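You operate a simulated robot arm through the tools that you are given. There is no shell and no other tool. Be economical: measure what you need, move in short steps, check, and stop when the job is done.

You are at the controls of a simulated two-armed robot. One attempt, no reset.

Task
Put one of the filter cartons from the top of blue table one on top of the clear jug. Then fetch the blue weight and set it on the side table of the tote rack. Then close the switch hatch. Then take the white parts tray and put it on the top of blue table one. Then switch the fan switch of the check booth on. The order counts. Set down upright: filter carton, blue weight.

The check looks at the end state, three seconds after you hand in, the way a careful person would. Anything else that was tipped, shoved, dropped, spilled or broken makes it a failure.

Robot
Two 6-joint arms with two-finger parallel grippers on one trunk, on a base that drives. Base frame: it is fixed to the floor where the robot stands at the start and does not move with it; the origin is under the middle of the robot, x ahead of it, y to its left, z up. Units: m, rad, N and s.
The left shoulder is at the start at [0.06, 0.187, 1.197], the right one opposite. With the tool pointing down near the work surface each hand reaches from about 0.1 to 0.6 m from the robot's upright axis, wherever it stands, measured 20 degrees to its own side. Places, roughly: blue weight [1.75, 9.25, 0.75]; clear jug [0.5, -0.25, 1]; fan switch of the check booth [-0.8, 1.7, 0.8]; filter carton [1, 0, 1]; side table of the tote rack [1.1, 12.1, 1]; switch hatch [1.6, 7.7, 1.1]; top of blue table one [1.2, -0.3, 0.9]; white parts tray (25x22x4 cm) [1.6, 1.8, 0.9]. Payload 1.57 kg a hand.
Tool frame (each hand has its own): the origin (TCP) lies between the finger pads and is the grasp point; the fingertips stand 0.03 m ahead of it; z points along the fingers, y is the line along which they close. Largest opening 0.11 m; finger width 0.024, thickness 0.012; the body of the gripper, 0.048 by 0.112 m, starts 0.078 m behind the TCP.
Orientation is told as [roll, pitch, yaw] about the base's x, y, z axes, in that order, counted from this pose: with the fingers straight down and closing along the base's y, the tool's x points along the base's -x, its y along +y and its z along -z.

Tools
- The arms move only by the tool arm_command. It takes "left_commands", "right_commands" or both (then of equal length, played together; a hand with none holds still); each is a list of rows, each a list of 7 numbers: the gripper command, from -1 (shut) to 1 (fully open), values between in proportion, then the shift along the base's x, y, z in units of 30 mm (1.0 is 30 mm), then the turn, a rotation vector about the base's x, y, z in units of 6 degrees (1.0 is 6 degrees). In form: [[grip, tx, ty, tz, rx, ry, rz], ...]. A call has 1 to 12 rows; each row shifts and turns the commanded pose from where the row before left it. A call with a number of a shift or a turn outside -1 to 1 is refused whole. A row lasts 0.2 s, in which the tool goes at most 0.05 m and 0.15 rad; a call with a longer step from one row to the next is refused whole, and so is a gripper value outside its range. A pose out of reach is approached as far as the arm can. The call stops where the force on the tool passes 40 N (or 10 N more than at its start, if that is more) or the arm is blocked; 0.2 s more then pass. The fingers move at their own pace (about 0.153 m/s each) and stop on an object; they squeeze with about 36 N. The grip force told is the motor's: it shows also when the fingers shut on nothing. Time passes only in rows, and 0.2 s behind the last, so rows that do not move let the fingers close. The reply holds the time, the measured pose of the TCP, the force on the tool along the base axes, the opening and the grip force, in the units named above and with some noise, with the torque about the TCP (base axes, N m) and any sound that the robot's microphone picked up.
- Cameras (640 x 400 px; columns grow to the right, rows downward): "scene" is now at [0.0032, -0.018, 1.725]; the picture's right is [-0.26, -0.97, 0.00], its down [-0.84, 0.23, -0.49] and it looks along [0.48, -0.13, -0.87] (base axes); focal length 257 px, centre (320, 200). "left" rides on the left gripper at [0.07, -0.016, -0.141] in its tool frame; the picture's right is [0.23, 0.97, 0.00], its down [-0.86, 0.20, -0.48] and it looks along [-0.47, 0.11, 0.88] (tool axes); focal length 222 px, centre (320, 200). "right" rides on the right gripper at [0.07, 0.016, -0.141] in its tool frame; the picture's right is [-0.23, 0.97, 0.00], its down [-0.86, -0.20, -0.48] and it looks along [-0.47, -0.11, 0.88] (tool axes); focal length 222 px, centre (320, 200). There is no depth. A picture from a camera that has moved, and an enlarged one, comes with that camera's place and axes in the base frame and with its lens.
- grab_frame(camera): a new picture of that camera. The clock stands still meanwhile.
- raise_lower(by): slides the trunk up (or, below 0, down) by that many m; the arms and the scene camera ride with it, the base frame stays. It gives what a move gives, with no picture.
- base_move(legs): drives the robot by 1 to 6 legs, each [ahead, left, turn to the left] in m, m and rad, along the robot's own axes; the way and the turn of a leg run together, so that a leg with both is an arc; at most 1.5 m and 3.142 rad a leg. The arms and the cameras ride along, it lands a little off, and it stops where it bumps. It gives what a move gives.
- pan_tilt(pan, tilt): turns the head with the scene camera to pan (to the left, within 1.501 rad either way) and tilt (down, from -0.506 to 1.204), counted from straight ahead of the robot. It gives what a move gives.
- inspect(camera, box): a new picture of the part [left, top, right, bottom] of that camera's present view, enlarged. The clock stands still meanwhile.
- finish_job(): hands the job in; it is judged then, once.

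Work in short steps. Places have to be worked out from the pictures, the camera data and where the tool is seen: move nearer, look again, correct. Check each grasp and each placing, and mend what went wrong. You have 165 turns and 118 pictures in all, those below and enlarged ones among them. Open the grippers and draw the arms clear of the work before you hand the job in, unless the task says otherwise; then end with one line.

The tools are called after ">>>" by a JSON object that holds its "fn" and its "kwargs". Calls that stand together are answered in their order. arm_command: Moves the arms, as the interface text tells. Its arguments: {"type":"object","properties":{"left_commands":{"type":"array"},"right_commands":{"type":"array"}},"required":[]} The other tools are called the same way: raise_lower (by) slides the trunk up or down; base_move (legs) drives the base; pan_tilt (pan, tilt) turns the head that bears the scene camera; grab_frame (camera) takes a picture; inspect (camera, box) takes an enlarged picture of a part of a camera's view; finish_job () hands the job in.

At the start:

```text
t: 0.0
left_eef_pos: [0.4032, 0.0487, 1.2266]
left_tool_rot: [0.0, -0.001, -0.001]
left_wrist_force: [0.4, 0.8, 0.2]
left_torque: [0.02, 0.01, 0.01]
left_opening: 0.1101
left_finger_force: 0.0
right_eef_pos: [0.2667, -0.3069, 1.2963]
right_tool_rot: [0.001, -0.003, -0.001]
right_wrist_force: [-0.2, -0.4, 0.0]
right_torque: [0.0, -0.01, -0.03]
right_opening: 0.1099
right_finger_force: 0.1
trunk travel left (down, up): [-0.825, 0.165]
robot x, y, heading: [-0.0005, 0.0003, -0.003]
head pan, tilt: [-0.264, 1.054]
```

scene: 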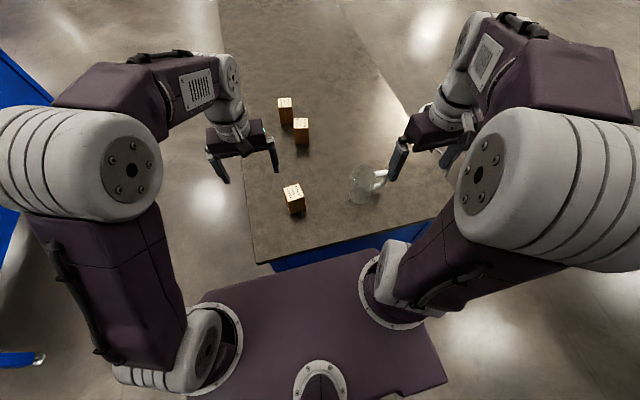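
right: 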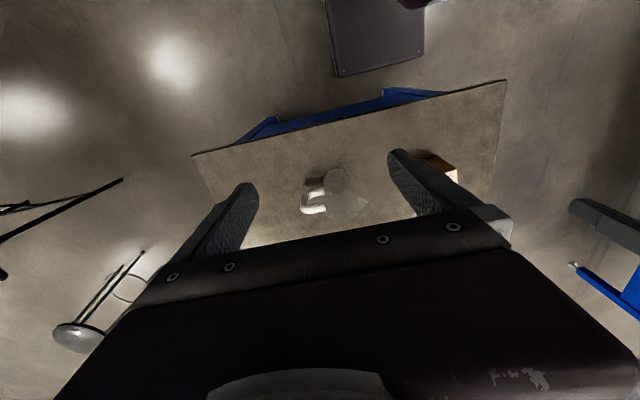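
left: 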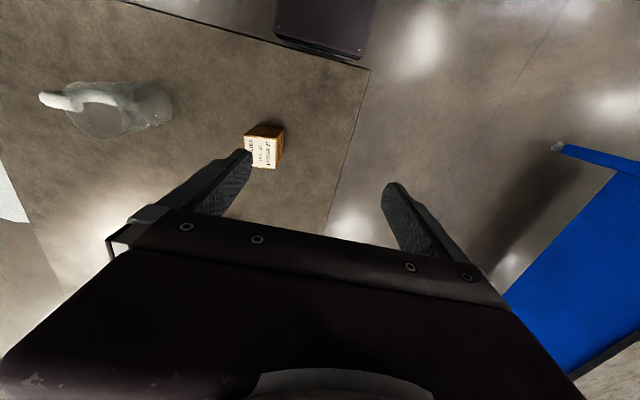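

I begin with enlarged views of the carton and the jug to measure them.

>>> {"fn": "inspect", "kwargs": {"camera": "scene", "box": [240, 80, 420, 270]}}

>>> {"fn": "inspect", "kwargs": {"camera": "left", "box": [20, 60, 300, 220]}}

>>> {"fn": "inspect", "kwargs": {"camera": "right", "box": [240, 100, 480, 250]}}

```text
2.11 times, centred on (330, 175) of scene
camera zoom: at [0.0032, -0.018, 1.725], right [-0.26, -0.97, 0.0], down [-0.84, 0.23, -0.49], along [0.48, -0.13, -0.87], focal length 542 px, centre (299, 253)
```

zoom: 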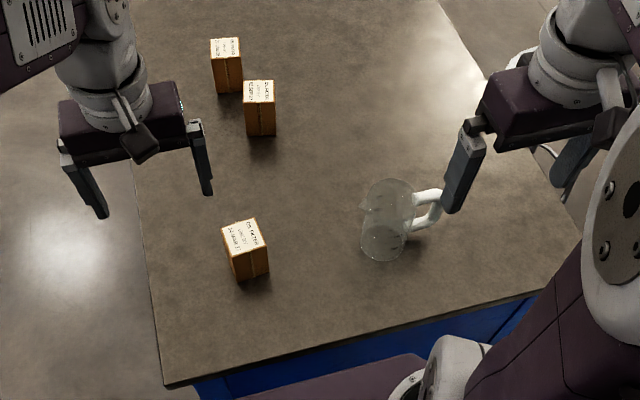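

```text
2.29 times, centred on (160, 140) of left
camera zoom: at [0.3331, 0.0337, 1.369], right [-0.23, 0.97, 0.0], down [0.86, 0.2, 0.48], along [0.47, 0.11, -0.88], focal length 508 px, centre (686, 337)
```

zoom: 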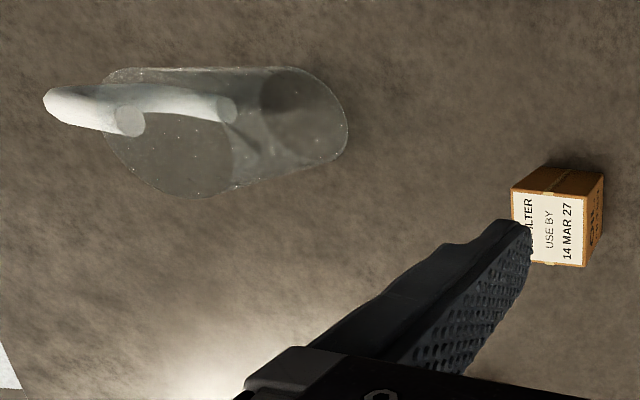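

```text
2.67 times, centred on (360, 175) of right
camera zoom: at [0.1946, -0.2905, 1.4376], right [0.23, 0.97, 0.0], down [0.85, -0.2, 0.48], along [0.47, -0.11, -0.88], focal length 592 px, centre (213, 267)
```

zoom: 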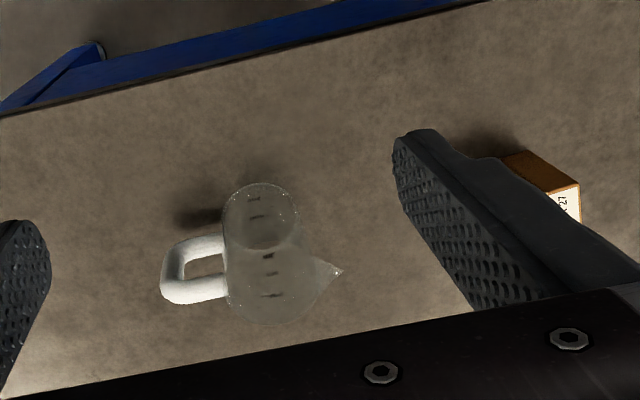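

The carton's top centre triangulates to about (0.479, -0.052, 0.957) with a yaw of about 7°. The jug is at about (0.449, -0.299) with its rim near z = 1.0, and I want a closer look at that rim before moving.

>>> {"fn": "inspect", "kwargs": {"camera": "right", "box": [290, 160, 380, 230]}}

>>> {"fn": "inspect", "kwargs": {"camera": "scene", "box": [335, 155, 395, 210]}}

```text
5.71 times, centred on (335, 195) of right
camera zoom: at [0.1946, -0.2905, 1.4376], right [0.23, 0.97, 0.0], down [0.85, -0.2, 0.48], along [0.47, -0.11, -0.88], focal length 1269 px, centre (234, 229)
```

zoom: 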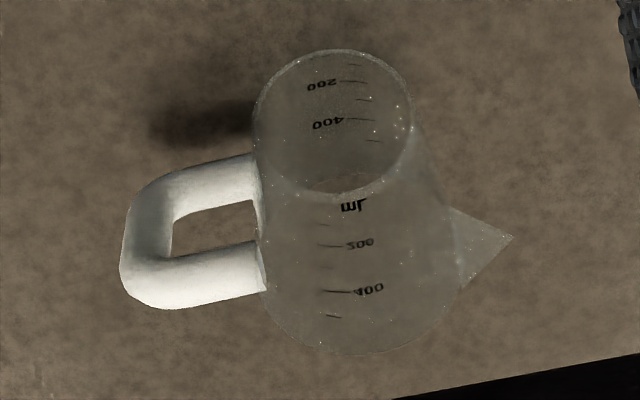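

```text
7.27 times, centred on (365, 182) of scene
camera zoom: at [0.0032, -0.018, 1.725], right [-0.26, -0.97, 0.0], down [-0.84, 0.23, -0.49], along [0.48, -0.13, -0.87], focal length 1871 px, centre (-7, 327)
```

zoom: 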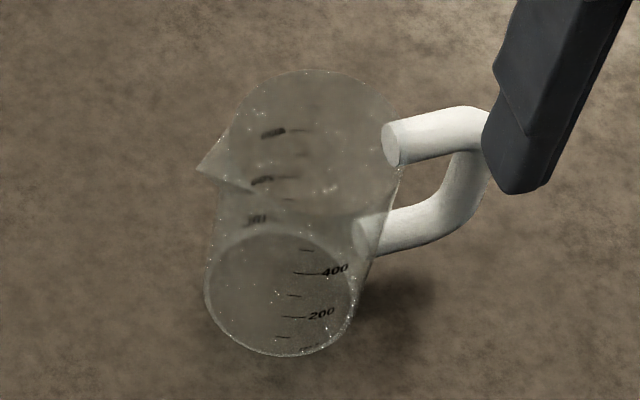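

The left hand is close to the carton, so I pull it back while bringing the right hand above the carton.

>>> {"fn": "arm_command", "kwargs": {"left_commands": [[1, -0.7, 1, 0.3, 0, 0, 0], [1, -0.7, 1, 0.3, 0, 0, 0], [1, -0.7, 1, 0.3, 0, 0, 0], [1, -0.7, 1, 0.3, 0, 0, 0], [1, -0.7, 1, 0.3, 0, 0, 0], [1, -0.7, 1, 0.3, 0, 0, 0], [1, 0, 0, 0, 0, 0, 0], [1, 0, 0, 0, 0, 0, 0], [1, 0, 0, 0, 0, 0, 0], [1, 0, 0, 0, 0, 0, 0], [1, 0, 0, 0, 0, 0, 0]], "right_commands": [[1, 0, 0, 0, 0, 0, 0], [1, 0.785, 0.944, -0.5, 0, 0, 0.13], [1, 0.785, 0.944, -0.5, 0, 0, 0.13], [1, 0.785, 0.944, -0.5, 0, 0, 0.13], [1, 0.785, 0.944, -0.5, 0, 0, 0.13], [1, 0.785, 0.944, -0.5, 0, 0, 0.13], [1, 0.785, 0.944, -0.5, 0, 0, 0.13], [1, 0.785, 0.944, -0.5, 0, 0, 0.13], [1, 0.785, 0.944, -0.5, 0, 0, 0.13], [1, 0.785, 0.944, -0.5, 0, 0, 0.13], [1, 0, 0, 0, 0, 0, 0]]}}

>>> {"fn": "grab_frame", "kwargs": {"camera": "right"}}

>>> {"fn": "grab_frame", "kwargs": {"camera": "scene"}}

```text
t: 2.4
left_eef_pos: [0.2771, 0.2287, 1.28]
left_tool_rot: [0.001, 0.0, 0.0]
left_wrist_force: [0.4, -0.8, 0.0]
left_torque: [-0.03, -0.01, 0.02]
left_opening: 0.1098
left_finger_force: 0.0
right_eef_pos: [0.4789, -0.0525, 1.1603]
right_tool_rot: [0.004, -0.002, 0.121]
right_wrist_force: [-0.4, 0.8, -0.3]
right_torque: [-0.01, -0.03, -0.05]
right_opening: 0.11
right_finger_force: 0.1
trunk travel left (down, up): [-0.825, 0.165]
robot x, y, heading: [-0.0017, -0.0018, 0.0]
head pan, tilt: [-0.264, 1.054]
```

```text
109 pictures are left
camera right: at [0.4051, -0.0446, 1.302], right [0.11, 0.99, 0.0], down [0.87, -0.1, 0.48], along [0.48, -0.05, -0.88], focal length 222 px, centre (320, 200)
```

right: 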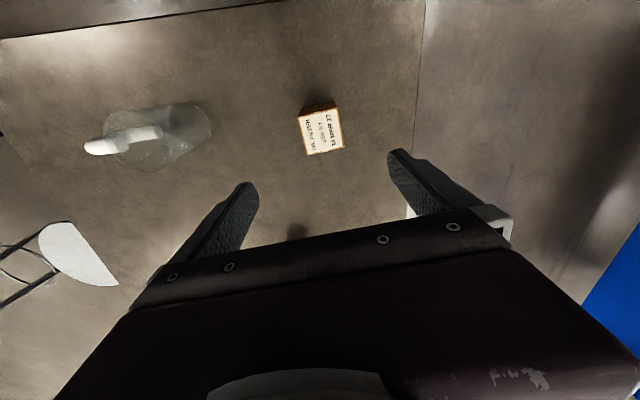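

```text
108 pictures are left
camera scene: at [0.0026, -0.0186, 1.725], right [-0.26, -0.97, 0.0], down [-0.84, 0.23, -0.49], along [0.48, -0.13, -0.87], focal length 257 px, centre (320, 200)
```

scene: 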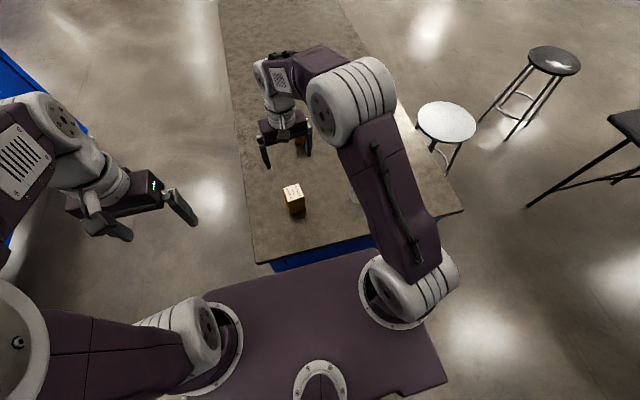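

The carton sits directly below the tool at (0.478, -0.050) with a yaw of about 7°, matching the hand, so I descend to grasp height.

>>> {"fn": "arm_command", "kwargs": {"right_commands": [[1, 0, 0.05, -0.96, 0, 0, 0], [1, 0, 0, -0.96, 0, 0, 0], [1, 0, 0, -0.96, 0, 0, 0], [1, 0, 0, -0.96, 0, 0, 0], [1, 0, 0, -0.96, 0, 0, 0], [1, 0, 0, -0.96, 0, 0, 0], [1, 0, 0, -0.96, 0, 0, 0], [1, 0, 0, -0.8, 0, 0, 0], [1, 0, 0, 0, 0, 0, 0]]}}

>>> {"fn": "grab_frame", "kwargs": {"camera": "right"}}

```text
t: 4.4
left_eef_pos: [0.2776, 0.2299, 1.2793]
left_tool_rot: [-0.001, 0.001, 0.0]
left_wrist_force: [-1.2, 0.3, 0.0]
left_torque: [-0.04, 0.0, -0.01]
left_opening: 0.1097
left_finger_force: 0.1
right_eef_pos: [0.4789, -0.0503, 0.9353]
right_tool_rot: [0.001, -0.002, 0.123]
right_wrist_force: [-0.9, -0.1, 0.0]
right_torque: [-0.04, 0.0, 0.0]
right_opening: 0.11
right_finger_force: 0.0
trunk travel left (down, up): [-0.825, 0.165]
robot x, y, heading: [0.0041, 0.0046, 0.001]
head pan, tilt: [-0.264, 1.054]
```

```text
107 pictures are left
camera right: at [0.4054, -0.0432, 1.0767], right [0.11, 0.99, 0.0], down [0.87, -0.09, 0.48], along [0.48, -0.05, -0.88], focal length 222 px, centre (320, 200)
```

right: 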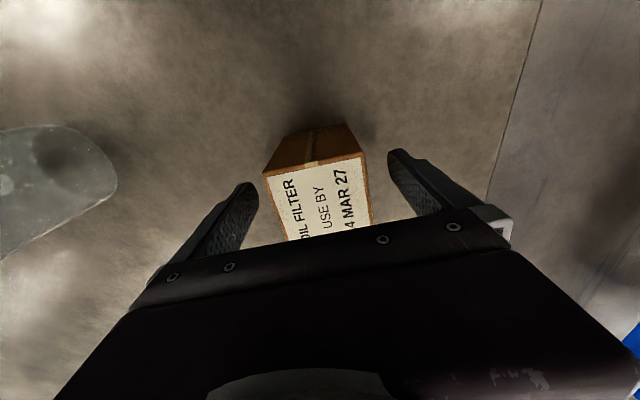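

The carton is centred between the fingers, so I lower 6 mm and close.

>>> {"fn": "arm_command", "kwargs": {"right_commands": [[1, 0, 0, -0.2, 0, 0, 0], [-1, 0, 0, 0, 0, 0, 0], [-1, 0, 0, 0, 0, 0, 0], [-1, 0, 0, 0, 0, 0, 0], [-1, 0, 0, 0, 0, 0, 0]]}}

>>> {"fn": "arm_command", "kwargs": {"right_commands": [[-1, 0, 0, 0.7, 0, 0, 0], [-1, 0, 0, 0.9, 0, 0, 0], [-1, 0, 0, 0.9, 0, 0, 0], [-1, 0, 0, 0.9, 0, 0, 0], [-1, 0, 0, 0.9, 0, 0, 0], [-1, 0, 0, 0.9, 0, 0, 0], [-1, 0, 0, 0.9, 0, 0, 0], [-1, 0, 0, 0, 0, 0, 0]]}}

>>> {"fn": "inspect", "kwargs": {"camera": "right", "box": [0, 60, 400, 310]}}

>>> {"fn": "inspect", "kwargs": {"camera": "scene", "box": [240, 110, 400, 230]}}

```text
t: 5.6
left_eef_pos: [0.2783, 0.2302, 1.2802]
left_tool_rot: [0.001, 0.001, -0.001]
left_wrist_force: [-0.3, 0.0, -0.6]
left_torque: [0.07, 0.0, 0.01]
left_opening: 0.1099
left_finger_force: 0.1
right_eef_pos: [0.4793, -0.0496, 0.9308]
right_tool_rot: [0.0, -0.003, 0.12]
right_wrist_force: [1.5, 0.1, 0.3]
right_torque: [-0.09, -0.09, 0.03]
right_opening: 0.0618
right_finger_force: 36.3
trunk travel left (down, up): [-0.825, 0.165]
robot x, y, heading: [-0.0003, 0.0002, 0.005]
head pan, tilt: [-0.264, 1.054]
```

```text
t: 7.4
left_eef_pos: [0.2785, 0.2292, 1.2798]
left_tool_rot: [-0.001, 0.0, -0.001]
left_wrist_force: [0.3, 0.3, 0.4]
left_torque: [0.01, 0.02, -0.01]
left_opening: 0.11
left_finger_force: 0.0
right_eef_pos: [0.4787, -0.0504, 1.1127]
right_tool_rot: [0.002, 0.0, 0.122]
right_wrist_force: [0.6, -0.6, -3.0]
right_torque: [-0.03, -0.01, -0.01]
right_opening: 0.0619
right_finger_force: 36.1
trunk travel left (down, up): [-0.825, 0.165]
robot x, y, heading: [0.0025, 0.0011, 0.004]
head pan, tilt: [-0.264, 1.054]
```

```text
1.60 times, centred on (200, 185) of right
camera zoom: at [0.4059, -0.0432, 1.2539], right [0.11, 0.99, 0.0], down [0.87, -0.09, 0.48], along [0.48, -0.05, -0.88], focal length 355 px, centre (512, 224)
```

zoom: 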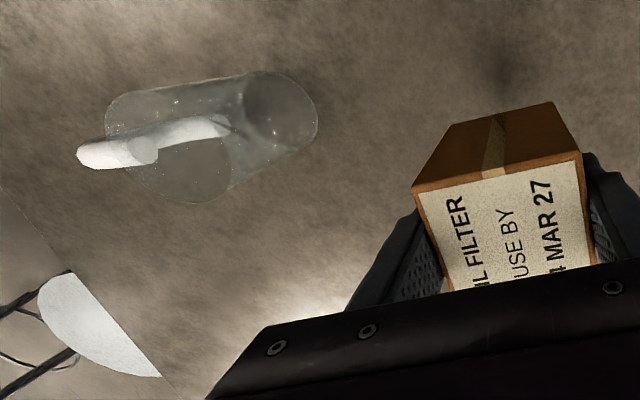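

```text
3.33 times, centred on (320, 170) of scene
camera zoom: at [0.0039, -0.018, 1.725], right [-0.26, -0.97, 0.0], down [-0.84, 0.23, -0.49], along [0.48, -0.13, -0.87], focal length 858 px, centre (320, 300)
```

zoom: 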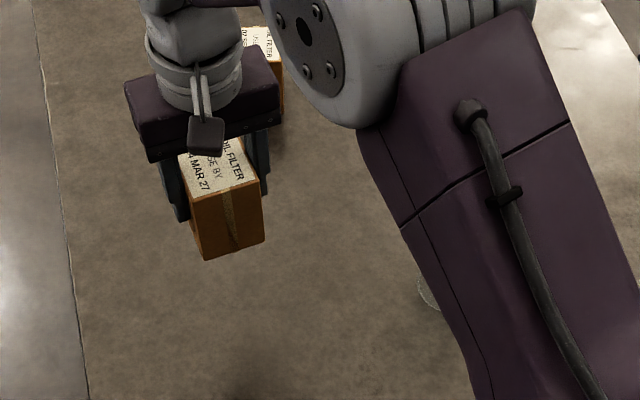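

The carton is held (opening 0.062 m). The jug axis works out to about (0.452, -0.298) with its top at 1.004, so I carry the carton over it at a safe height.

>>> {"fn": "arm_command", "kwargs": {"right_commands": [[-1, -0.1, -0.918, 0.1, 0, 0, 0], [-1, -0.1, -0.918, 0.1, 0, 0, 0], [-1, -0.1, -0.918, 0.1, 0, 0, 0], [-1, -0.1, -0.918, 0.1, 0, 0, 0], [-1, -0.1, -0.918, 0.1, 0, 0, 0], [-1, -0.1, -0.918, 0.1, 0, 0, 0], [-1, -0.1, -0.918, 0.1, 0, 0, 0], [-1, -0.1, -0.918, 0.1, 0, 0, 0], [-1, -0.1, -0.918, 0.1, 0, 0, 0], [-1, 0, 0, 0, 0, 0, 0], [-1, 0, 0, 0, 0, 0, 0]]}}

>>> {"fn": "inspect", "kwargs": {"camera": "scene", "box": [290, 110, 450, 230]}}

>>> {"fn": "grab_frame", "kwargs": {"camera": "right"}}

>>> {"fn": "grab_frame", "kwargs": {"camera": "left"}}

```text
t: 9.8
left_eef_pos: [0.2791, 0.2307, 1.2798]
left_tool_rot: [-0.002, 0.0, 0.002]
left_wrist_force: [-0.9, 0.3, -0.1]
left_torque: [-0.01, 0.0, -0.01]
left_opening: 0.1102
left_finger_force: 0.0
right_eef_pos: [0.452, -0.2993, 1.1393]
right_tool_rot: [0.004, 0.0, 0.122]
right_wrist_force: [0.6, 0.2, -3.4]
right_torque: [-0.02, 0.02, 0.03]
right_opening: 0.062
right_finger_force: 36.1
trunk travel left (down, up): [-0.825, 0.165]
robot x, y, heading: [-0.0031, -0.0003, 0.001]
head pan, tilt: [-0.264, 1.054]
```

```text
3.33 times, centred on (370, 170) of scene
camera zoom: at [0.0037, -0.0181, 1.725], right [-0.26, -0.97, 0.0], down [-0.84, 0.23, -0.49], along [0.48, -0.13, -0.87], focal length 858 px, centre (153, 300)
```

zoom: 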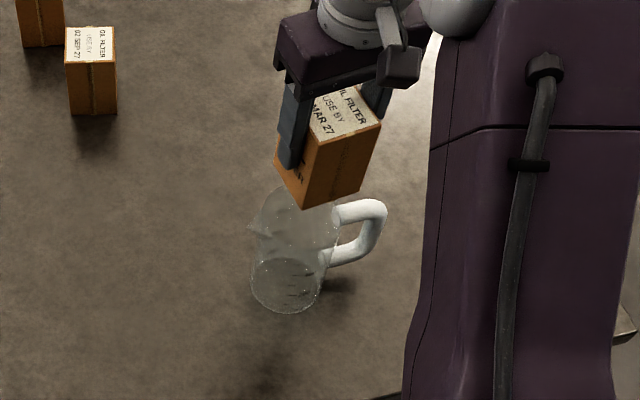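

```text
103 pictures are left
camera right: at [0.3788, -0.2913, 1.2807], right [0.11, 0.99, 0.0], down [0.87, -0.09, 0.48], along [0.48, -0.05, -0.88], focal length 222 px, centre (320, 200)
```

right: 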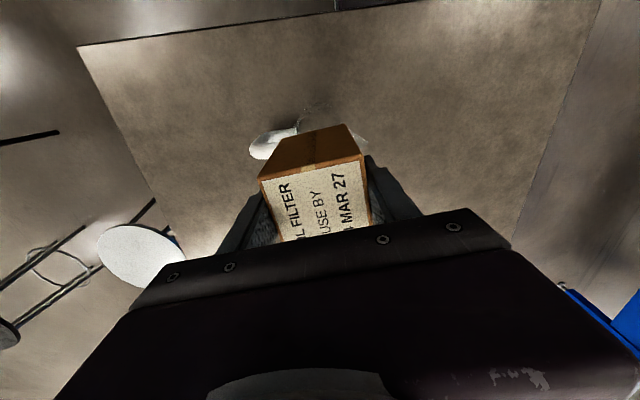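

```text
102 pictures are left
camera left: at [0.2085, 0.2144, 1.4227], right [-0.23, 0.97, 0.0], down [0.86, 0.2, 0.48], along [0.47, 0.11, -0.88], focal length 222 px, centre (320, 200)
```

left: 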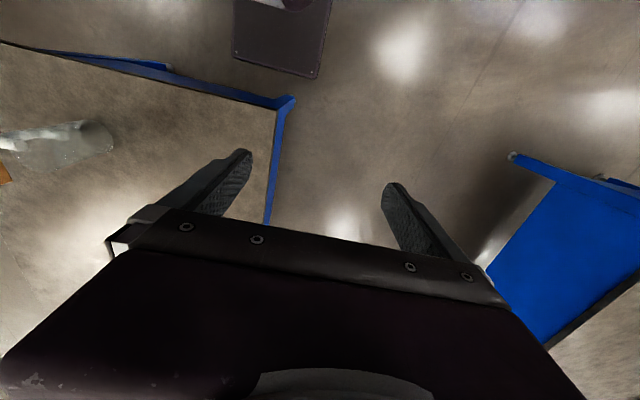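

The scene view agrees: the jug axis is at about (0.451, -0.300) and the carton is within 2 mm of centred over it. I lower to about 1 cm above the expected contact and look.

>>> {"fn": "arm_command", "kwargs": {"right_commands": [[-1, -0.02, -0.03, -0.5, 0, 0, 0], [-1, 0, 0, -0.5, 0, 0, 0], [-1, 0, 0, -0.5, 0, 0, 0], [-1, 0, 0, -0.5, 0, 0, 0], [-1, 0, 0, 0, 0, 0, 0]]}}

>>> {"fn": "inspect", "kwargs": {"camera": "scene", "box": [310, 130, 430, 220]}}

```text
t: 11.0
left_eef_pos: [0.2793, 0.2308, 1.2794]
left_tool_rot: [0.001, 0.001, 0.001]
left_wrist_force: [0.2, -0.7, -0.9]
left_torque: [0.03, 0.01, -0.01]
left_opening: 0.11
left_finger_force: 0.0
right_eef_pos: [0.4518, -0.2983, 1.0789]
right_tool_rot: [0.004, 0.001, 0.123]
right_wrist_force: [-0.7, 1.0, -3.0]
right_torque: [0.0, -0.01, 0.01]
right_opening: 0.0617
right_finger_force: 35.8
trunk travel left (down, up): [-0.825, 0.165]
robot x, y, heading: [-0.0005, -0.0006, -0.003]
head pan, tilt: [-0.264, 1.054]
```

```text
4.44 times, centred on (370, 175) of scene
camera zoom: at [0.0036, -0.0183, 1.725], right [-0.26, -0.97, 0.0], down [-0.84, 0.23, -0.49], along [0.48, -0.13, -0.87], focal length 1143 px, centre (98, 311)
```

zoom: 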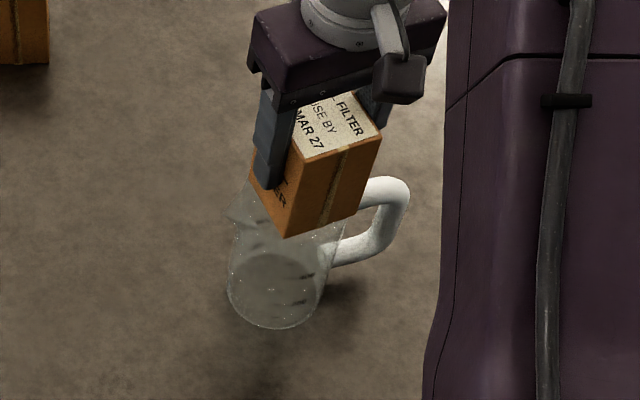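

Aligned, so I lower in 3 mm steps and watch the force.

>>> {"fn": "arm_command", "kwargs": {"right_commands": [[-1, 0, 0, -0.1, 0, 0, 0], [-1, 0, 0, -0.1, 0, 0, 0], [-1, 0, 0, -0.1, 0, 0, 0], [-1, 0, 0, 0, 0, 0, 0]]}}

>>> {"fn": "arm_command", "kwargs": {"right_commands": [[-1, 0, 0, -0.07, 0, 0, 0], [-1, 0, 0, 0, 0, 0, 0]]}}

>>> {"fn": "arm_command", "kwargs": {"right_commands": [[-1, 0, 0, -0.07, 0, 0, 0], [-1, 0, 0, 0, 0, 0, 0]]}}

```text
t: 12.0
left_eef_pos: [0.2784, 0.2298, 1.2799]
left_tool_rot: [-0.002, 0.0, 0.0]
left_wrist_force: [0.1, 0.1, -0.2]
left_torque: [0.03, -0.01, 0.0]
left_opening: 0.1097
left_finger_force: 0.0
right_eef_pos: [0.4504, -0.299, 1.0702]
right_tool_rot: [0.004, 0.001, 0.122]
right_wrist_force: [0.5, 1.0, -4.2]
right_torque: [0.02, 0.01, -0.03]
right_opening: 0.0619
right_finger_force: 36.1
trunk travel left (down, up): [-0.825, 0.165]
robot x, y, heading: [0.0021, 0.0015, -0.001]
head pan, tilt: [-0.264, 1.054]
```

```text
t: 12.6
left_eef_pos: [0.2781, 0.2319, 1.2804]
left_tool_rot: [0.0, -0.002, 0.0]
left_wrist_force: [0.8, -0.1, 0.1]
left_torque: [0.01, -0.02, 0.04]
left_opening: 0.1097
left_finger_force: 0.1
right_eef_pos: [0.4502, -0.2987, 1.0709]
right_tool_rot: [0.001, -0.007, 0.122]
right_wrist_force: [0.3, -3.1, 15.4]
right_torque: [-0.56, 0.35, 0.04]
right_opening: 0.0618
right_finger_force: 35.9
trunk travel left (down, up): [-0.825, 0.165]
robot x, y, heading: [0.0006, -0.0016, 0.005]
head pan, tilt: [-0.264, 1.054]
```

```text
t: 13.2
left_eef_pos: [0.2743, 0.2323, 1.2814]
left_tool_rot: [-0.002, -0.004, 0.001]
left_wrist_force: [0.2, 0.5, -0.2]
left_torque: [-0.01, 0.01, -0.02]
left_opening: 0.11
left_finger_force: 0.0
right_eef_pos: [0.451, -0.2991, 1.0697]
right_tool_rot: [-0.001, -0.01, 0.122]
right_wrist_force: [3.7, -6.4, 37.6]
right_torque: [-0.97, -0.12, -0.08]
right_opening: 0.0622
right_finger_force: 36.3
trunk travel left (down, up): [-0.825, 0.165]
robot x, y, heading: [0.0005, 0.001, -0.001]
head pan, tilt: [-0.264, 1.054]
```

Contact is made. I back off 3 mm of command to relieve the load, then open slowly.

>>> {"fn": "arm_command", "kwargs": {"right_commands": [[-1, 0, 0, 0.09, 0, 0, 0], [-1, 0, 0, 0, 0, 0, 0]]}}

>>> {"fn": "inspect", "kwargs": {"camera": "scene", "box": [310, 130, 430, 220]}}

```text
t: 13.8
left_eef_pos: [0.2778, 0.2311, 1.2797]
left_tool_rot: [0.001, -0.001, 0.001]
left_wrist_force: [-0.1, -0.3, -0.1]
left_torque: [-0.03, 0.0, 0.03]
left_opening: 0.1099
left_finger_force: 0.0
right_eef_pos: [0.4508, -0.2995, 1.0696]
right_tool_rot: [0.003, -0.002, 0.121]
right_wrist_force: [7.9, -5.4, 21.2]
right_torque: [-0.48, -1.1, -0.08]
right_opening: 0.0617
right_finger_force: 35.7
trunk travel left (down, up): [-0.825, 0.165]
robot x, y, heading: [0.0007, -0.0018, -0.002]
head pan, tilt: [-0.264, 1.054]
```

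```text
4.44 times, centred on (370, 175) of scene
camera zoom: at [0.0017, -0.0174, 1.7248], right [-0.26, -0.97, 0.0], down [-0.84, 0.23, -0.49], along [0.48, -0.13, -0.87], focal length 1143 px, centre (98, 311)
```

zoom: 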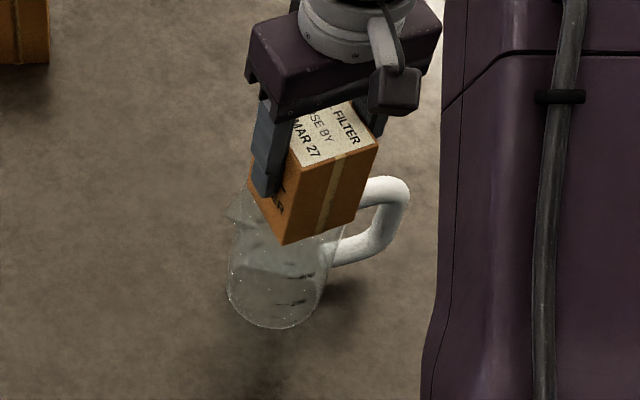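

There is still about 20 N of load, so I back off a little more.

>>> {"fn": "arm_command", "kwargs": {"right_commands": [[-1, 0, 0, 0.04, 0, 0, 0], [-1, 0, 0, 0, 0, 0, 0]]}}

```text
t: 14.4
left_eef_pos: [0.2787, 0.2303, 1.2802]
left_tool_rot: [-0.001, 0.0, 0.0]
left_wrist_force: [-0.6, -0.2, 0.1]
left_torque: [0.0, -0.01, -0.01]
left_opening: 0.1099
left_finger_force: 0.1
right_eef_pos: [0.4504, -0.298, 1.0707]
right_tool_rot: [0.003, 0.002, 0.122]
right_wrist_force: [3.7, -1.1, 6.2]
right_torque: [-0.26, -0.62, 0.08]
right_opening: 0.0617
right_finger_force: 35.6
trunk travel left (down, up): [-0.825, 0.165]
robot x, y, heading: [-0.0002, -0.0, 0.002]
head pan, tilt: [-0.264, 1.054]
```

The load is low now. I open the fingers partway and check.

>>> {"fn": "arm_command", "kwargs": {"right_commands": [[0.25, 0, 0, 0, 0, 0, 0], [0.5, 0, 0, 0, 0, 0, 0], [0.8, 0, 0, 0, 0, 0, 0]]}}

>>> {"fn": "inspect", "kwargs": {"camera": "scene", "box": [310, 130, 430, 220]}}

>>> {"fn": "inspect", "kwargs": {"camera": "right", "box": [200, 80, 440, 230]}}

```text
t: 15.2
left_eef_pos: [0.2791, 0.2298, 1.2803]
left_tool_rot: [0.0, 0.0, -0.001]
left_wrist_force: [-0.3, 0.1, 0.4]
left_torque: [0.02, -0.01, 0.0]
left_opening: 0.1098
left_finger_force: 0.0
right_eef_pos: [0.4509, -0.3, 1.071]
right_tool_rot: [0.002, 0.001, 0.122]
right_wrist_force: [0.4, -0.2, -0.2]
right_torque: [0.0, 0.04, -0.02]
right_opening: 0.099
right_finger_force: 0.0
trunk travel left (down, up): [-0.825, 0.165]
robot x, y, heading: [0.0016, 0.0035, -0.002]
head pan, tilt: [-0.264, 1.054]
```

```text
4.44 times, centred on (370, 175) of scene
camera zoom: at [0.0031, -0.0181, 1.725], right [-0.26, -0.97, 0.0], down [-0.84, 0.23, -0.49], along [0.48, -0.13, -0.87], focal length 1143 px, centre (98, 311)
```

zoom: 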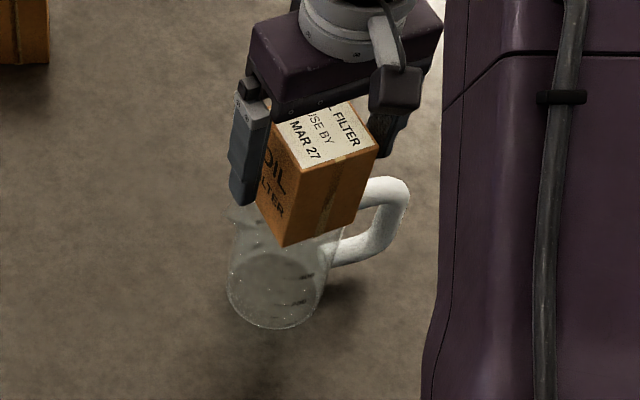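

```text
2.67 times, centred on (320, 155) of right
camera zoom: at [0.3777, -0.2915, 1.2117], right [0.11, 0.99, 0.0], down [0.87, -0.1, 0.48], along [0.48, -0.05, -0.88], focal length 592 px, centre (320, 320)
```

zoom: 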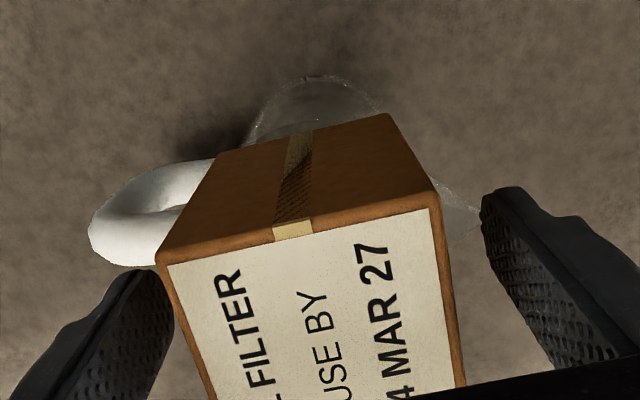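

The carton rests on the jug, upright and stable. I open fully, rise straight up, and retract the arm to a carrying pose.

>>> {"fn": "arm_command", "kwargs": {"right_commands": [[1, 0, 0, 0.3, 0, 0, 0], [1, 0, 0, 0.8, 0, 0, 0], [1, 0, 0, 1, 0, 0, 0], [1, 0, 0, 1, 0, 0, 0], [1, 0, 0, 1, 0, 0, 0], [1, 0, 0, 1, 0, 0, 0], [1, 0, 0, 1, 0, 0, 0], [1, -1, 0, 0.5, 0, 0, -0.5], [1, -1, 0, 0.5, 0, 0, -0.5], [1, -1, 0, 0, 0, 0, -0.1], [1, -1, 0, 0, 0, 0, 0], [1, -1, 0, 0, 0, 0, 0]]}}

>>> {"fn": "pan_tilt", "kwargs": {"pan": 1.2, "tilt": 0.45}}

>>> {"fn": "grab_frame", "kwargs": {"camera": "scene"}}

>>> {"fn": "pan_tilt", "kwargs": {"pan": 0.3, "tilt": 0.7}}

>>> {"fn": "grab_frame", "kwargs": {"camera": "scene"}}

```text
t: 17.8
left_eef_pos: [0.2756, 0.2291, 1.2799]
left_tool_rot: [0.0, -0.003, 0.001]
left_wrist_force: [-0.4, 0.1, -0.3]
left_torque: [0.0, -0.05, 0.01]
left_opening: 0.11
left_finger_force: 0.0
right_eef_pos: [0.2986, -0.2984, 1.2838]
right_tool_rot: [0.002, -0.004, 0.007]
right_wrist_force: [-1.1, 0.8, -0.1]
right_torque: [0.0, -0.01, 0.02]
right_opening: 0.1098
right_finger_force: 0.1
trunk travel left (down, up): [-0.825, 0.165]
robot x, y, heading: [0.0003, -0.0008, -0.003]
head pan, tilt: [-0.264, 1.054]
```

```text
t: 19.4
left_eef_pos: [0.2791, 0.2316, 1.2791]
left_tool_rot: [0.001, 0.0, -0.001]
left_wrist_force: [-0.7, 0.3, -0.2]
left_torque: [0.04, -0.01, -0.01]
left_opening: 0.1099
left_finger_force: 0.0
right_eef_pos: [0.3017, -0.298, 1.2822]
right_tool_rot: [0.003, -0.002, 0.006]
right_wrist_force: [-0.5, -1.7, 0.3]
right_torque: [0.01, -0.02, -0.01]
right_opening: 0.1098
right_finger_force: 0.0
trunk travel left (down, up): [-0.825, 0.165]
robot x, y, heading: [0.0033, -0.0011, 0.004]
head pan, tilt: [1.201, 0.45]
```

```text
97 pictures are left
camera scene: at [-0.0272, 0.0848, 1.7743], right [0.93, -0.36, 0.0], down [-0.16, -0.41, -0.9], along [0.33, 0.84, -0.44], focal length 257 px, centre (320, 200)
```

scene: 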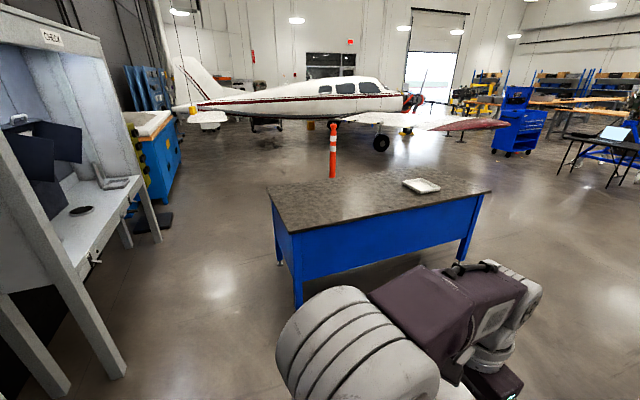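

```text
t: 20.6
left_eef_pos: [0.2788, 0.2294, 1.2794]
left_tool_rot: [0.001, 0.0, 0.0]
left_wrist_force: [-0.7, 0.2, 0.1]
left_torque: [-0.02, 0.01, 0.04]
left_opening: 0.1099
left_finger_force: 0.1
right_eef_pos: [0.3009, -0.2985, 1.2832]
right_tool_rot: [0.001, -0.004, 0.006]
right_wrist_force: [-0.5, 0.9, 0.5]
right_torque: [0.0, -0.01, -0.03]
right_opening: 0.1102
right_finger_force: 0.1
trunk travel left (down, up): [-0.825, 0.165]
robot x, y, heading: [0.0016, -0.0031, -0.001]
head pan, tilt: [0.3, 0.7]
```

```text
96 pictures are left
camera scene: at [0.0204, 0.0244, 1.7521], right [0.3, -0.95, 0.0], down [-0.61, -0.19, -0.77], along [0.73, 0.23, -0.64], focal length 257 px, centre (320, 200)
```

scene: 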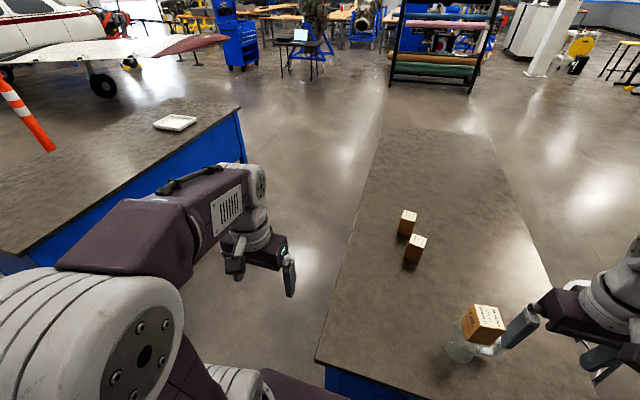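

The carton stands well on the jug. Before backing away from the table I look left-rear and right-rear.

>>> {"fn": "pan_tilt", "kwargs": {"pan": 1.5, "tilt": 0.7}}

>>> {"fn": "grab_frame", "kwargs": {"camera": "scene"}}

>>> {"fn": "pan_tilt", "kwargs": {"pan": -1.5, "tilt": 0.7}}

>>> {"fn": "grab_frame", "kwargs": {"camera": "scene"}}

```text
t: 22.0
left_eef_pos: [0.2793, 0.2313, 1.2792]
left_tool_rot: [0.001, -0.001, -0.001]
left_wrist_force: [-0.3, -0.1, 0.1]
left_torque: [-0.03, 0.02, -0.02]
left_opening: 0.1099
left_finger_force: 0.1
right_eef_pos: [0.3015, -0.2986, 1.2834]
right_tool_rot: [0.001, 0.0, 0.007]
right_wrist_force: [-0.1, -1.5, 0.2]
right_torque: [0.01, 0.02, -0.01]
right_opening: 0.11
right_finger_force: 0.0
trunk travel left (down, up): [-0.825, 0.165]
robot x, y, heading: [-0.0007, -0.0019, -0.0]
head pan, tilt: [1.499, 0.7]
```

```text
95 pictures are left
camera scene: at [-0.0546, 0.0839, 1.7521], right [1.0, -0.07, 0.0], down [-0.05, -0.64, -0.76], along [0.06, 0.76, -0.64], focal length 257 px, centre (320, 200)
```

scene: 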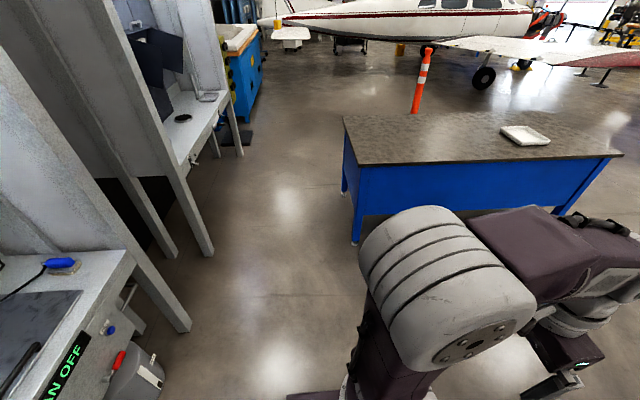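

```text
t: 24.6
left_eef_pos: [0.2786, 0.231, 1.2809]
left_tool_rot: [0.0, -0.001, 0.0]
left_wrist_force: [0.1, 0.0, -0.3]
left_torque: [-0.02, -0.01, 0.0]
left_opening: 0.1098
left_finger_force: 0.1
right_eef_pos: [0.2997, -0.2982, 1.2831]
right_tool_rot: [0.002, -0.001, 0.007]
right_wrist_force: [0.0, 0.1, -0.5]
right_torque: [-0.01, 0.0, 0.0]
right_opening: 0.1101
right_finger_force: 0.1
trunk travel left (down, up): [-0.825, 0.165]
robot x, y, heading: [-0.0004, -0.0014, -0.001]
head pan, tilt: [-1.499, 0.7]
```

```text
94 pictures are left
camera scene: at [-0.0547, -0.0855, 1.7521], right [-1.0, -0.07, 0.0], down [-0.05, 0.64, -0.76], along [0.06, -0.76, -0.64], focal length 257 px, centre (320, 200)
```

scene: 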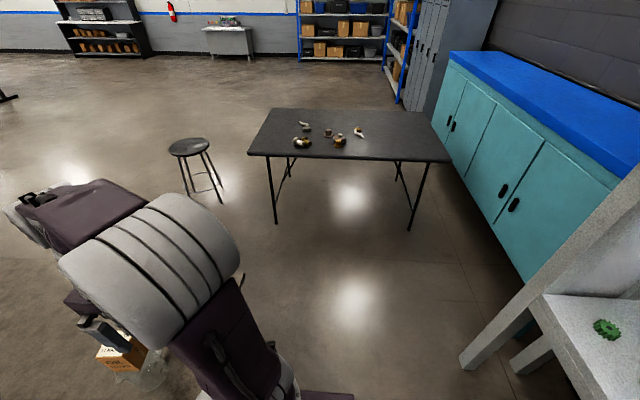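

Behind and to the left is clear, with a corridor about 1.15 m wide between the booths and table two. I back off, turn left and drive north along x ≈ -0.26.

>>> {"fn": "pan_tilt", "kwargs": {"pan": 0, "tilt": 0.3}}

>>> {"fn": "base_move", "kwargs": {"legs": [[-0.26, 0, 0], [0, 0, 1.571], [1.5, 0, 0], [1.5, 0, 0]]}}

>>> {"fn": "grab_frame", "kwargs": {"camera": "scene"}}

```text
t: 26.2
left_eef_pos: [0.279, 0.2294, 1.2805]
left_tool_rot: [0.0, -0.001, 0.001]
left_wrist_force: [-1.1, 0.3, -0.4]
left_torque: [-0.03, 0.05, 0.0]
left_opening: 0.1101
left_finger_force: 0.0
right_eef_pos: [0.3006, -0.2988, 1.2823]
right_tool_rot: [0.002, -0.001, 0.007]
right_wrist_force: [-0.1, 0.6, -0.5]
right_torque: [0.0, -0.02, 0.02]
right_opening: 0.1099
right_finger_force: 0.2
trunk travel left (down, up): [-0.825, 0.165]
robot x, y, heading: [0.0009, -0.0001, -0.0]
head pan, tilt: [0.0, 0.3]
```

```text
t: 45.9
left_eef_pos: [-0.4617, 3.27, 1.28]
left_tool_rot: [0.001, -0.001, 1.563]
left_wrist_force: [-0.4, 0.6, 0.2]
left_torque: [0.0, -0.01, -0.01]
left_opening: 0.11
left_finger_force: 0.0
right_eef_pos: [0.0671, 3.2893, 1.2837]
right_tool_rot: [0.002, -0.001, 1.571]
right_wrist_force: [0.2, -0.2, 0.2]
right_torque: [0.03, 0.01, -0.01]
right_opening: 0.11
right_finger_force: 0.1
trunk travel left (down, up): [-0.825, 0.165]
robot x, y, heading: [-0.2336, 2.9901, 1.572]
head pan, tilt: [0.0, 0.3]
```

```text
93 pictures are left
camera scene: at [-0.2343, 3.0221, 1.7882], right [1.0, -0.01, 0.0], down [0.0, -0.3, -0.96], along [0.01, 0.96, -0.3], focal length 257 px, centre (320, 200)
```

scene: 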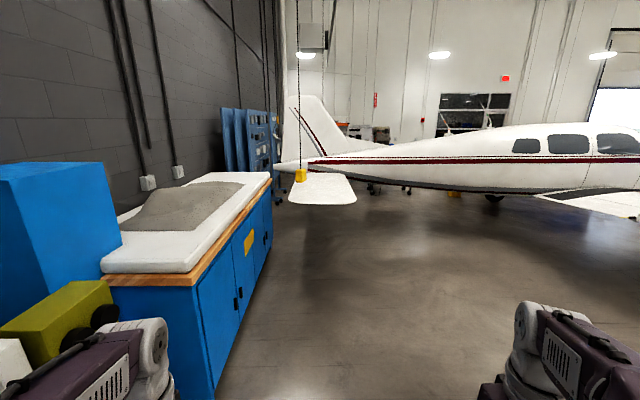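

The plane's fuselage runs across at y ≈ 7, and its tail nearly reaches the blue cabinets. I zoom in on what lies behind it and look right, to plan the route to the weight and hatch.

>>> {"fn": "inspect", "kwargs": {"camera": "scene", "box": [220, 90, 480, 250]}}

>>> {"fn": "pan_tilt", "kwargs": {"pan": -0.9, "tilt": 0.2}}

>>> {"fn": "grab_frame", "kwargs": {"camera": "scene"}}

```text
2.46 times, centred on (350, 170) of scene
camera zoom: at [-0.2343, 3.0221, 1.7882], right [1.0, -0.01, 0.0], down [0.0, -0.3, -0.96], along [0.01, 0.96, -0.3], focal length 633 px, centre (246, 274)
```

zoom: 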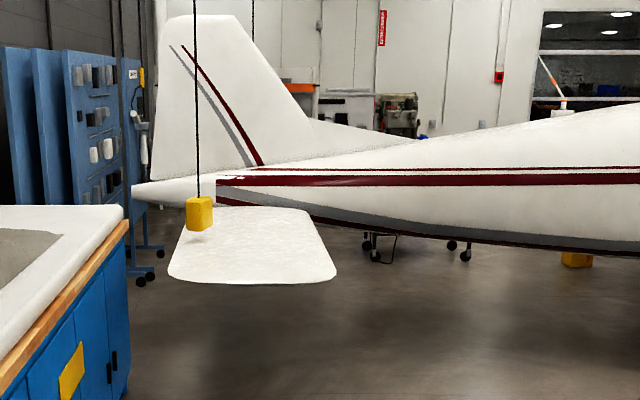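

```text
t: 47.0
left_eef_pos: [-0.462, 3.2685, 1.2805]
left_tool_rot: [-0.001, 0.0, 1.564]
left_wrist_force: [-0.1, -0.7, 0.4]
left_torque: [-0.03, -0.01, 0.01]
left_opening: 0.1098
left_finger_force: 0.1
right_eef_pos: [0.0684, 3.2885, 1.283]
right_tool_rot: [0.002, -0.001, 1.571]
right_wrist_force: [-0.8, -0.1, 0.2]
right_torque: [-0.03, -0.04, 0.0]
right_opening: 0.11
right_finger_force: 0.0
trunk travel left (down, up): [-0.825, 0.165]
robot x, y, heading: [-0.2351, 2.9931, 1.571]
head pan, tilt: [-0.901, 0.201]
```

```text
91 pictures are left
camera scene: at [-0.1617, 2.9867, 1.7975], right [0.62, -0.79, 0.0], down [-0.16, -0.12, -0.98], along [0.77, 0.6, -0.2], focal length 257 px, centre (320, 200)
```

scene: 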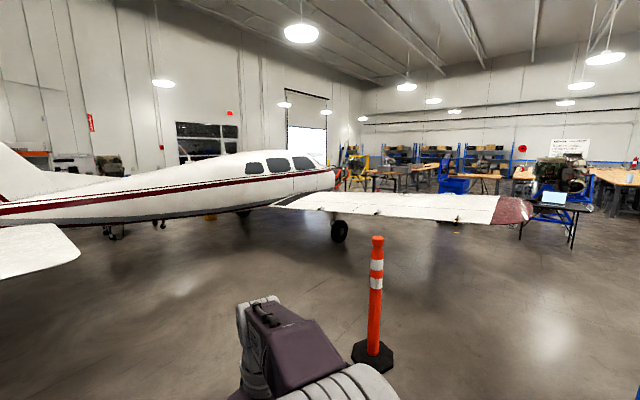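

The weight's cart seems to stand beyond the fuselage (casters at about (1.2, 9.4)), so I must go round the nose. First I drive east along y ≈ 3, between table two and the cone, and look there.

>>> {"fn": "pan_tilt", "kwargs": {"pan": 0, "tilt": 0.25}}

>>> {"fn": "base_move", "kwargs": {"legs": [[0, 0, -1.571], [1.4, 0, 0], [1.0, 0, 0]]}}

>>> {"fn": "grab_frame", "kwargs": {"camera": "scene"}}

```text
t: 48.2
left_eef_pos: [-0.4633, 3.2707, 1.2804]
left_tool_rot: [0.002, 0.001, 1.563]
left_wrist_force: [0.6, -0.1, -0.1]
left_torque: [-0.02, 0.03, -0.02]
left_opening: 0.1101
left_finger_force: 0.0
right_eef_pos: [0.0672, 3.2891, 1.2813]
right_tool_rot: [0.0, -0.002, 1.57]
right_wrist_force: [-0.2, 0.3, 0.6]
right_torque: [0.01, 0.02, 0.01]
right_opening: 0.1102
right_finger_force: 0.0
trunk travel left (down, up): [-0.825, 0.165]
robot x, y, heading: [-0.2332, 2.9943, 1.559]
head pan, tilt: [0.0, 0.25]
```

```text
t: 63.9
left_eef_pos: [2.4554, 3.1839, 1.2811]
left_tool_rot: [0.0, 0.0, -0.023]
left_wrist_force: [0.0, 0.4, 1.3]
left_torque: [0.04, -0.01, 0.01]
left_opening: 0.1098
left_finger_force: 0.1
right_eef_pos: [2.4674, 2.6541, 1.2829]
right_tool_rot: [0.003, -0.001, -0.013]
right_wrist_force: [-0.6, 0.1, 0.7]
right_torque: [0.01, -0.05, 0.04]
right_opening: 0.1101
right_finger_force: 0.0
trunk travel left (down, up): [-0.825, 0.165]
robot x, y, heading: [2.1719, 2.957, -0.023]
head pan, tilt: [0.0, 0.25]
```

```text
90 pictures are left
camera scene: at [2.2045, 2.9576, 1.793], right [-0.02, -1.0, 0.0], down [-0.25, 0.01, -0.97], along [0.97, -0.02, -0.25], focal length 257 px, centre (320, 200)
```

scene: 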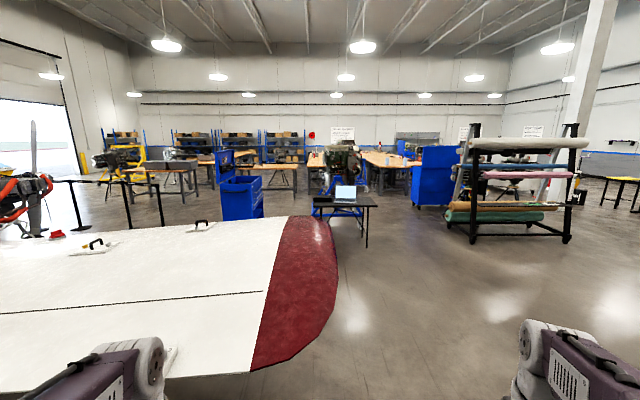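

The wing tip is at about y = 2.85, x = 3.0–4.6. I step forward, slide diagonally right to y ≈ 1.95, and pass the tip going east.

>>> {"fn": "base_move", "kwargs": {"legs": [[0.25, 0, 0.023], [0.5, -1.0, 0], [1.3, 0, 0], [1.2, 0, 0]]}}

>>> {"fn": "pan_tilt", "kwargs": {"pan": 0.8, "tilt": 0.25}}

>>> {"fn": "grab_frame", "kwargs": {"camera": "scene"}}

```text
t: 82.8
left_eef_pos: [5.6909, 2.1663, 1.279]
left_tool_rot: [-0.002, 0.0, -0.002]
left_wrist_force: [0.5, -0.6, -0.2]
left_torque: [0.01, -0.03, 0.0]
left_opening: 0.1102
left_finger_force: 0.0
right_eef_pos: [5.7129, 1.6381, 1.2827]
right_tool_rot: [0.001, -0.002, 0.003]
right_wrist_force: [0.2, 0.4, 0.1]
right_torque: [-0.04, -0.03, -0.02]
right_opening: 0.11
right_finger_force: 0.0
trunk travel left (down, up): [-0.825, 0.165]
robot x, y, heading: [5.4131, 1.9384, -0.007]
head pan, tilt: [0.0, 0.25]
```

```text
t: 84.0
left_eef_pos: [5.693, 2.1667, 1.2805]
left_tool_rot: [0.001, 0.001, -0.004]
left_wrist_force: [-0.4, 0.0, -0.8]
left_torque: [0.04, -0.01, -0.02]
left_opening: 0.1097
left_finger_force: 0.1
right_eef_pos: [5.7137, 1.638, 1.2824]
right_tool_rot: [0.002, 0.0, 0.004]
right_wrist_force: [-0.3, -0.5, -0.5]
right_torque: [-0.01, -0.02, -0.01]
right_opening: 0.11
right_finger_force: 0.0
trunk travel left (down, up): [-0.825, 0.165]
robot x, y, heading: [5.4161, 1.9389, -0.006]
head pan, tilt: [0.799, 0.25]
```

```text
89 pictures are left
camera scene: at [5.4178, 2.0034, 1.7929], right [0.71, -0.7, 0.0], down [-0.17, -0.18, -0.97], along [0.68, 0.69, -0.25], focal length 257 px, centre (320, 200)
```

scene: 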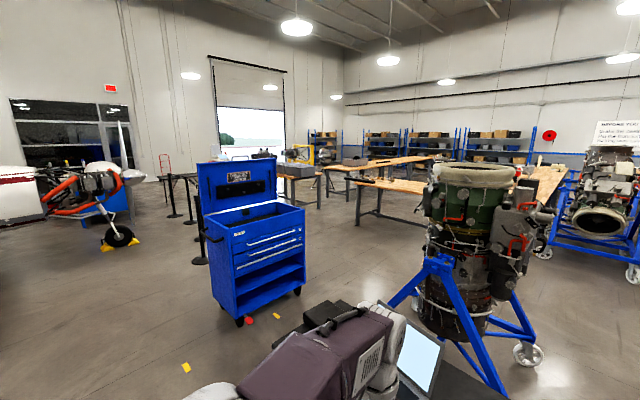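

The direct way north is narrow (tool cart, engine stand, stanchions), while passing south of the laptop table looks wider. I shift right to y ≈ 1.2 and look ahead and to the sides.

>>> {"fn": "base_move", "kwargs": {"legs": [[0, -0.74, 0]]}}

>>> {"fn": "pan_tilt", "kwargs": {"pan": 0.1, "tilt": 0.45}}

>>> {"fn": "grab_frame", "kwargs": {"camera": "scene"}}

```text
t: 88.0
left_eef_pos: [5.6911, 1.4279, 1.2799]
left_tool_rot: [0.0, 0.0, 0.005]
left_wrist_force: [0.4, -0.1, -0.4]
left_torque: [-0.03, 0.0, 0.01]
left_opening: 0.1101
left_finger_force: 0.0
right_eef_pos: [5.7175, 0.8983, 1.284]
right_tool_rot: [0.001, -0.002, 0.012]
right_wrist_force: [-0.2, -0.7, -0.5]
right_torque: [-0.01, 0.02, 0.01]
right_opening: 0.1101
right_finger_force: 0.1
trunk travel left (down, up): [-0.825, 0.165]
robot x, y, heading: [5.4148, 1.1951, 0.006]
head pan, tilt: [0.799, 0.25]
```

```text
t: 89.1
left_eef_pos: [5.6909, 1.4267, 1.2792]
left_tool_rot: [0.0, 0.001, 0.004]
left_wrist_force: [0.0, 0.1, -0.8]
left_torque: [-0.01, 0.02, 0.01]
left_opening: 0.11
left_finger_force: 0.0
right_eef_pos: [5.7163, 0.8972, 1.2838]
right_tool_rot: [0.001, -0.002, 0.014]
right_wrist_force: [-0.6, -0.7, 0.1]
right_torque: [-0.05, -0.03, 0.03]
right_opening: 0.1099
right_finger_force: 0.2
trunk travel left (down, up): [-0.825, 0.165]
robot x, y, heading: [5.4151, 1.1931, 0.003]
head pan, tilt: [0.099, 0.45]
```

```text
88 pictures are left
camera scene: at [5.4445, 1.2035, 1.7743], right [0.1, -0.99, 0.0], down [-0.43, -0.05, -0.9], along [0.9, 0.09, -0.43], focal length 257 px, centre (320, 200)
```

scene: 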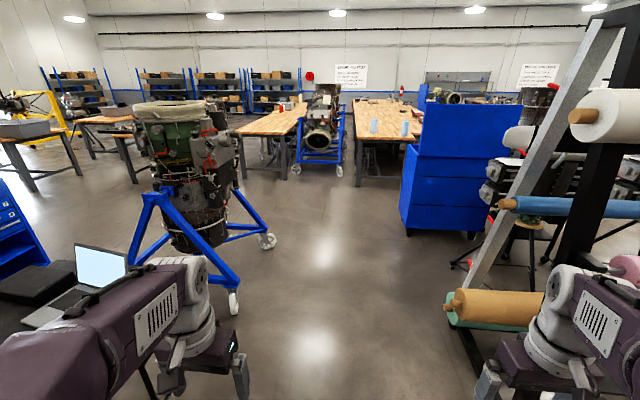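

The lane between the engine stand and roll rack is about 1.5 m wide, centred on y ≈ 1.3. I drive through it to x ≈ 8.85, turn north and go up to y ≈ 4.3.

>>> {"fn": "pan_tilt", "kwargs": {"pan": 0, "tilt": 0.3}}

>>> {"fn": "base_move", "kwargs": {"legs": [[1.5, 0.1, 0], [1.5, 0, 0], [0.44, 0, 0], [0, 0, 1.568], [1.5, 0, 0], [1.5, 0, 0]]}}

>>> {"fn": "grab_frame", "kwargs": {"camera": "scene"}}

```text
t: 89.8
left_eef_pos: [5.6911, 1.4261, 1.28]
left_tool_rot: [-0.001, 0.001, 0.005]
left_wrist_force: [1.1, -0.6, -0.8]
left_torque: [-0.02, 0.0, -0.03]
left_opening: 0.1101
left_finger_force: 0.1
right_eef_pos: [5.7156, 0.8974, 1.2843]
right_tool_rot: [0.002, -0.002, 0.013]
right_wrist_force: [-0.4, 0.3, -0.1]
right_torque: [0.02, 0.01, 0.03]
right_opening: 0.11
right_finger_force: 0.1
trunk travel left (down, up): [-0.825, 0.165]
robot x, y, heading: [5.417, 1.1939, 0.006]
head pan, tilt: [0.0, 0.3]
```

```text
refused: leg 1 is longer than a leg can be; nothing moved
```

```text
87 pictures are left
camera scene: at [5.4465, 1.1941, 1.7882], right [0.01, -1.0, 0.0], down [-0.3, 0.0, -0.96], along [0.96, 0.0, -0.3], focal length 257 px, centre (320, 200)
```

scene: 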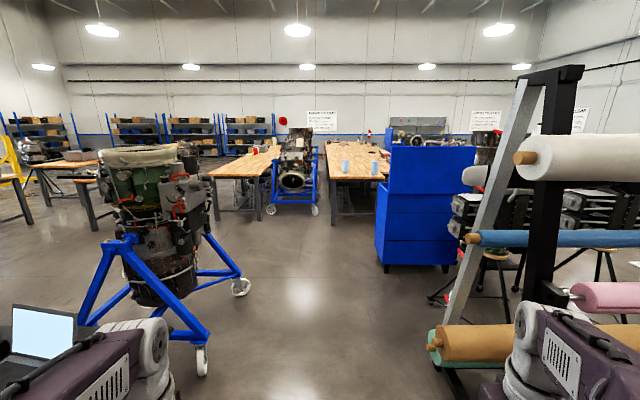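

The first leg was slightly too long, so I send the same path with shorter legs.

>>> {"fn": "base_move", "kwargs": {"legs": [[1.48, 0.08, 0], [1.5, 0, 0], [0.46, 0, 0], [0, 0, 1.565], [1.5, 0, 0], [1.5, 0, 0]]}}

>>> {"fn": "grab_frame", "kwargs": {"camera": "scene"}}

```text
t: 124.4
left_eef_pos: [8.5422, 4.6188, 1.2804]
left_tool_rot: [0.0, -0.001, 1.6]
left_wrist_force: [-0.3, -0.8, 0.7]
left_torque: [-0.03, -0.01, -0.01]
left_opening: 0.1101
left_finger_force: 0.0
right_eef_pos: [9.0695, 4.657, 1.2825]
right_tool_rot: [0.003, -0.001, 1.607]
right_wrist_force: [0.5, 0.6, -0.2]
right_torque: [-0.04, -0.01, 0.01]
right_opening: 0.11
right_finger_force: 0.1
trunk travel left (down, up): [-0.825, 0.165]
robot x, y, heading: [8.7792, 4.3479, 1.599]
head pan, tilt: [0.0, 0.3]
```

```text
86 pictures are left
camera scene: at [8.779, 4.3798, 1.7882], right [1.0, 0.03, 0.0], down [0.01, -0.3, -0.96], along [-0.03, 0.95, -0.3], focal length 257 px, centre (320, 200)
```

scene: 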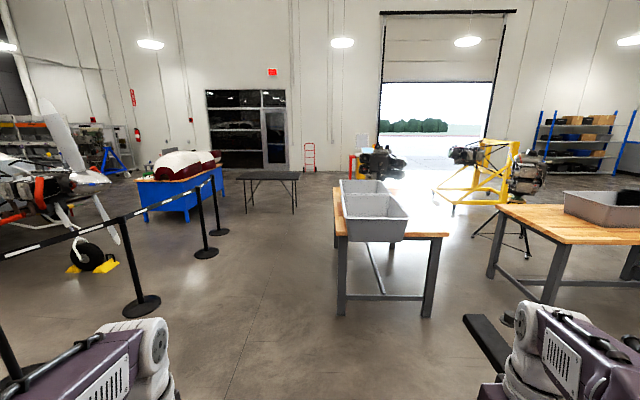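

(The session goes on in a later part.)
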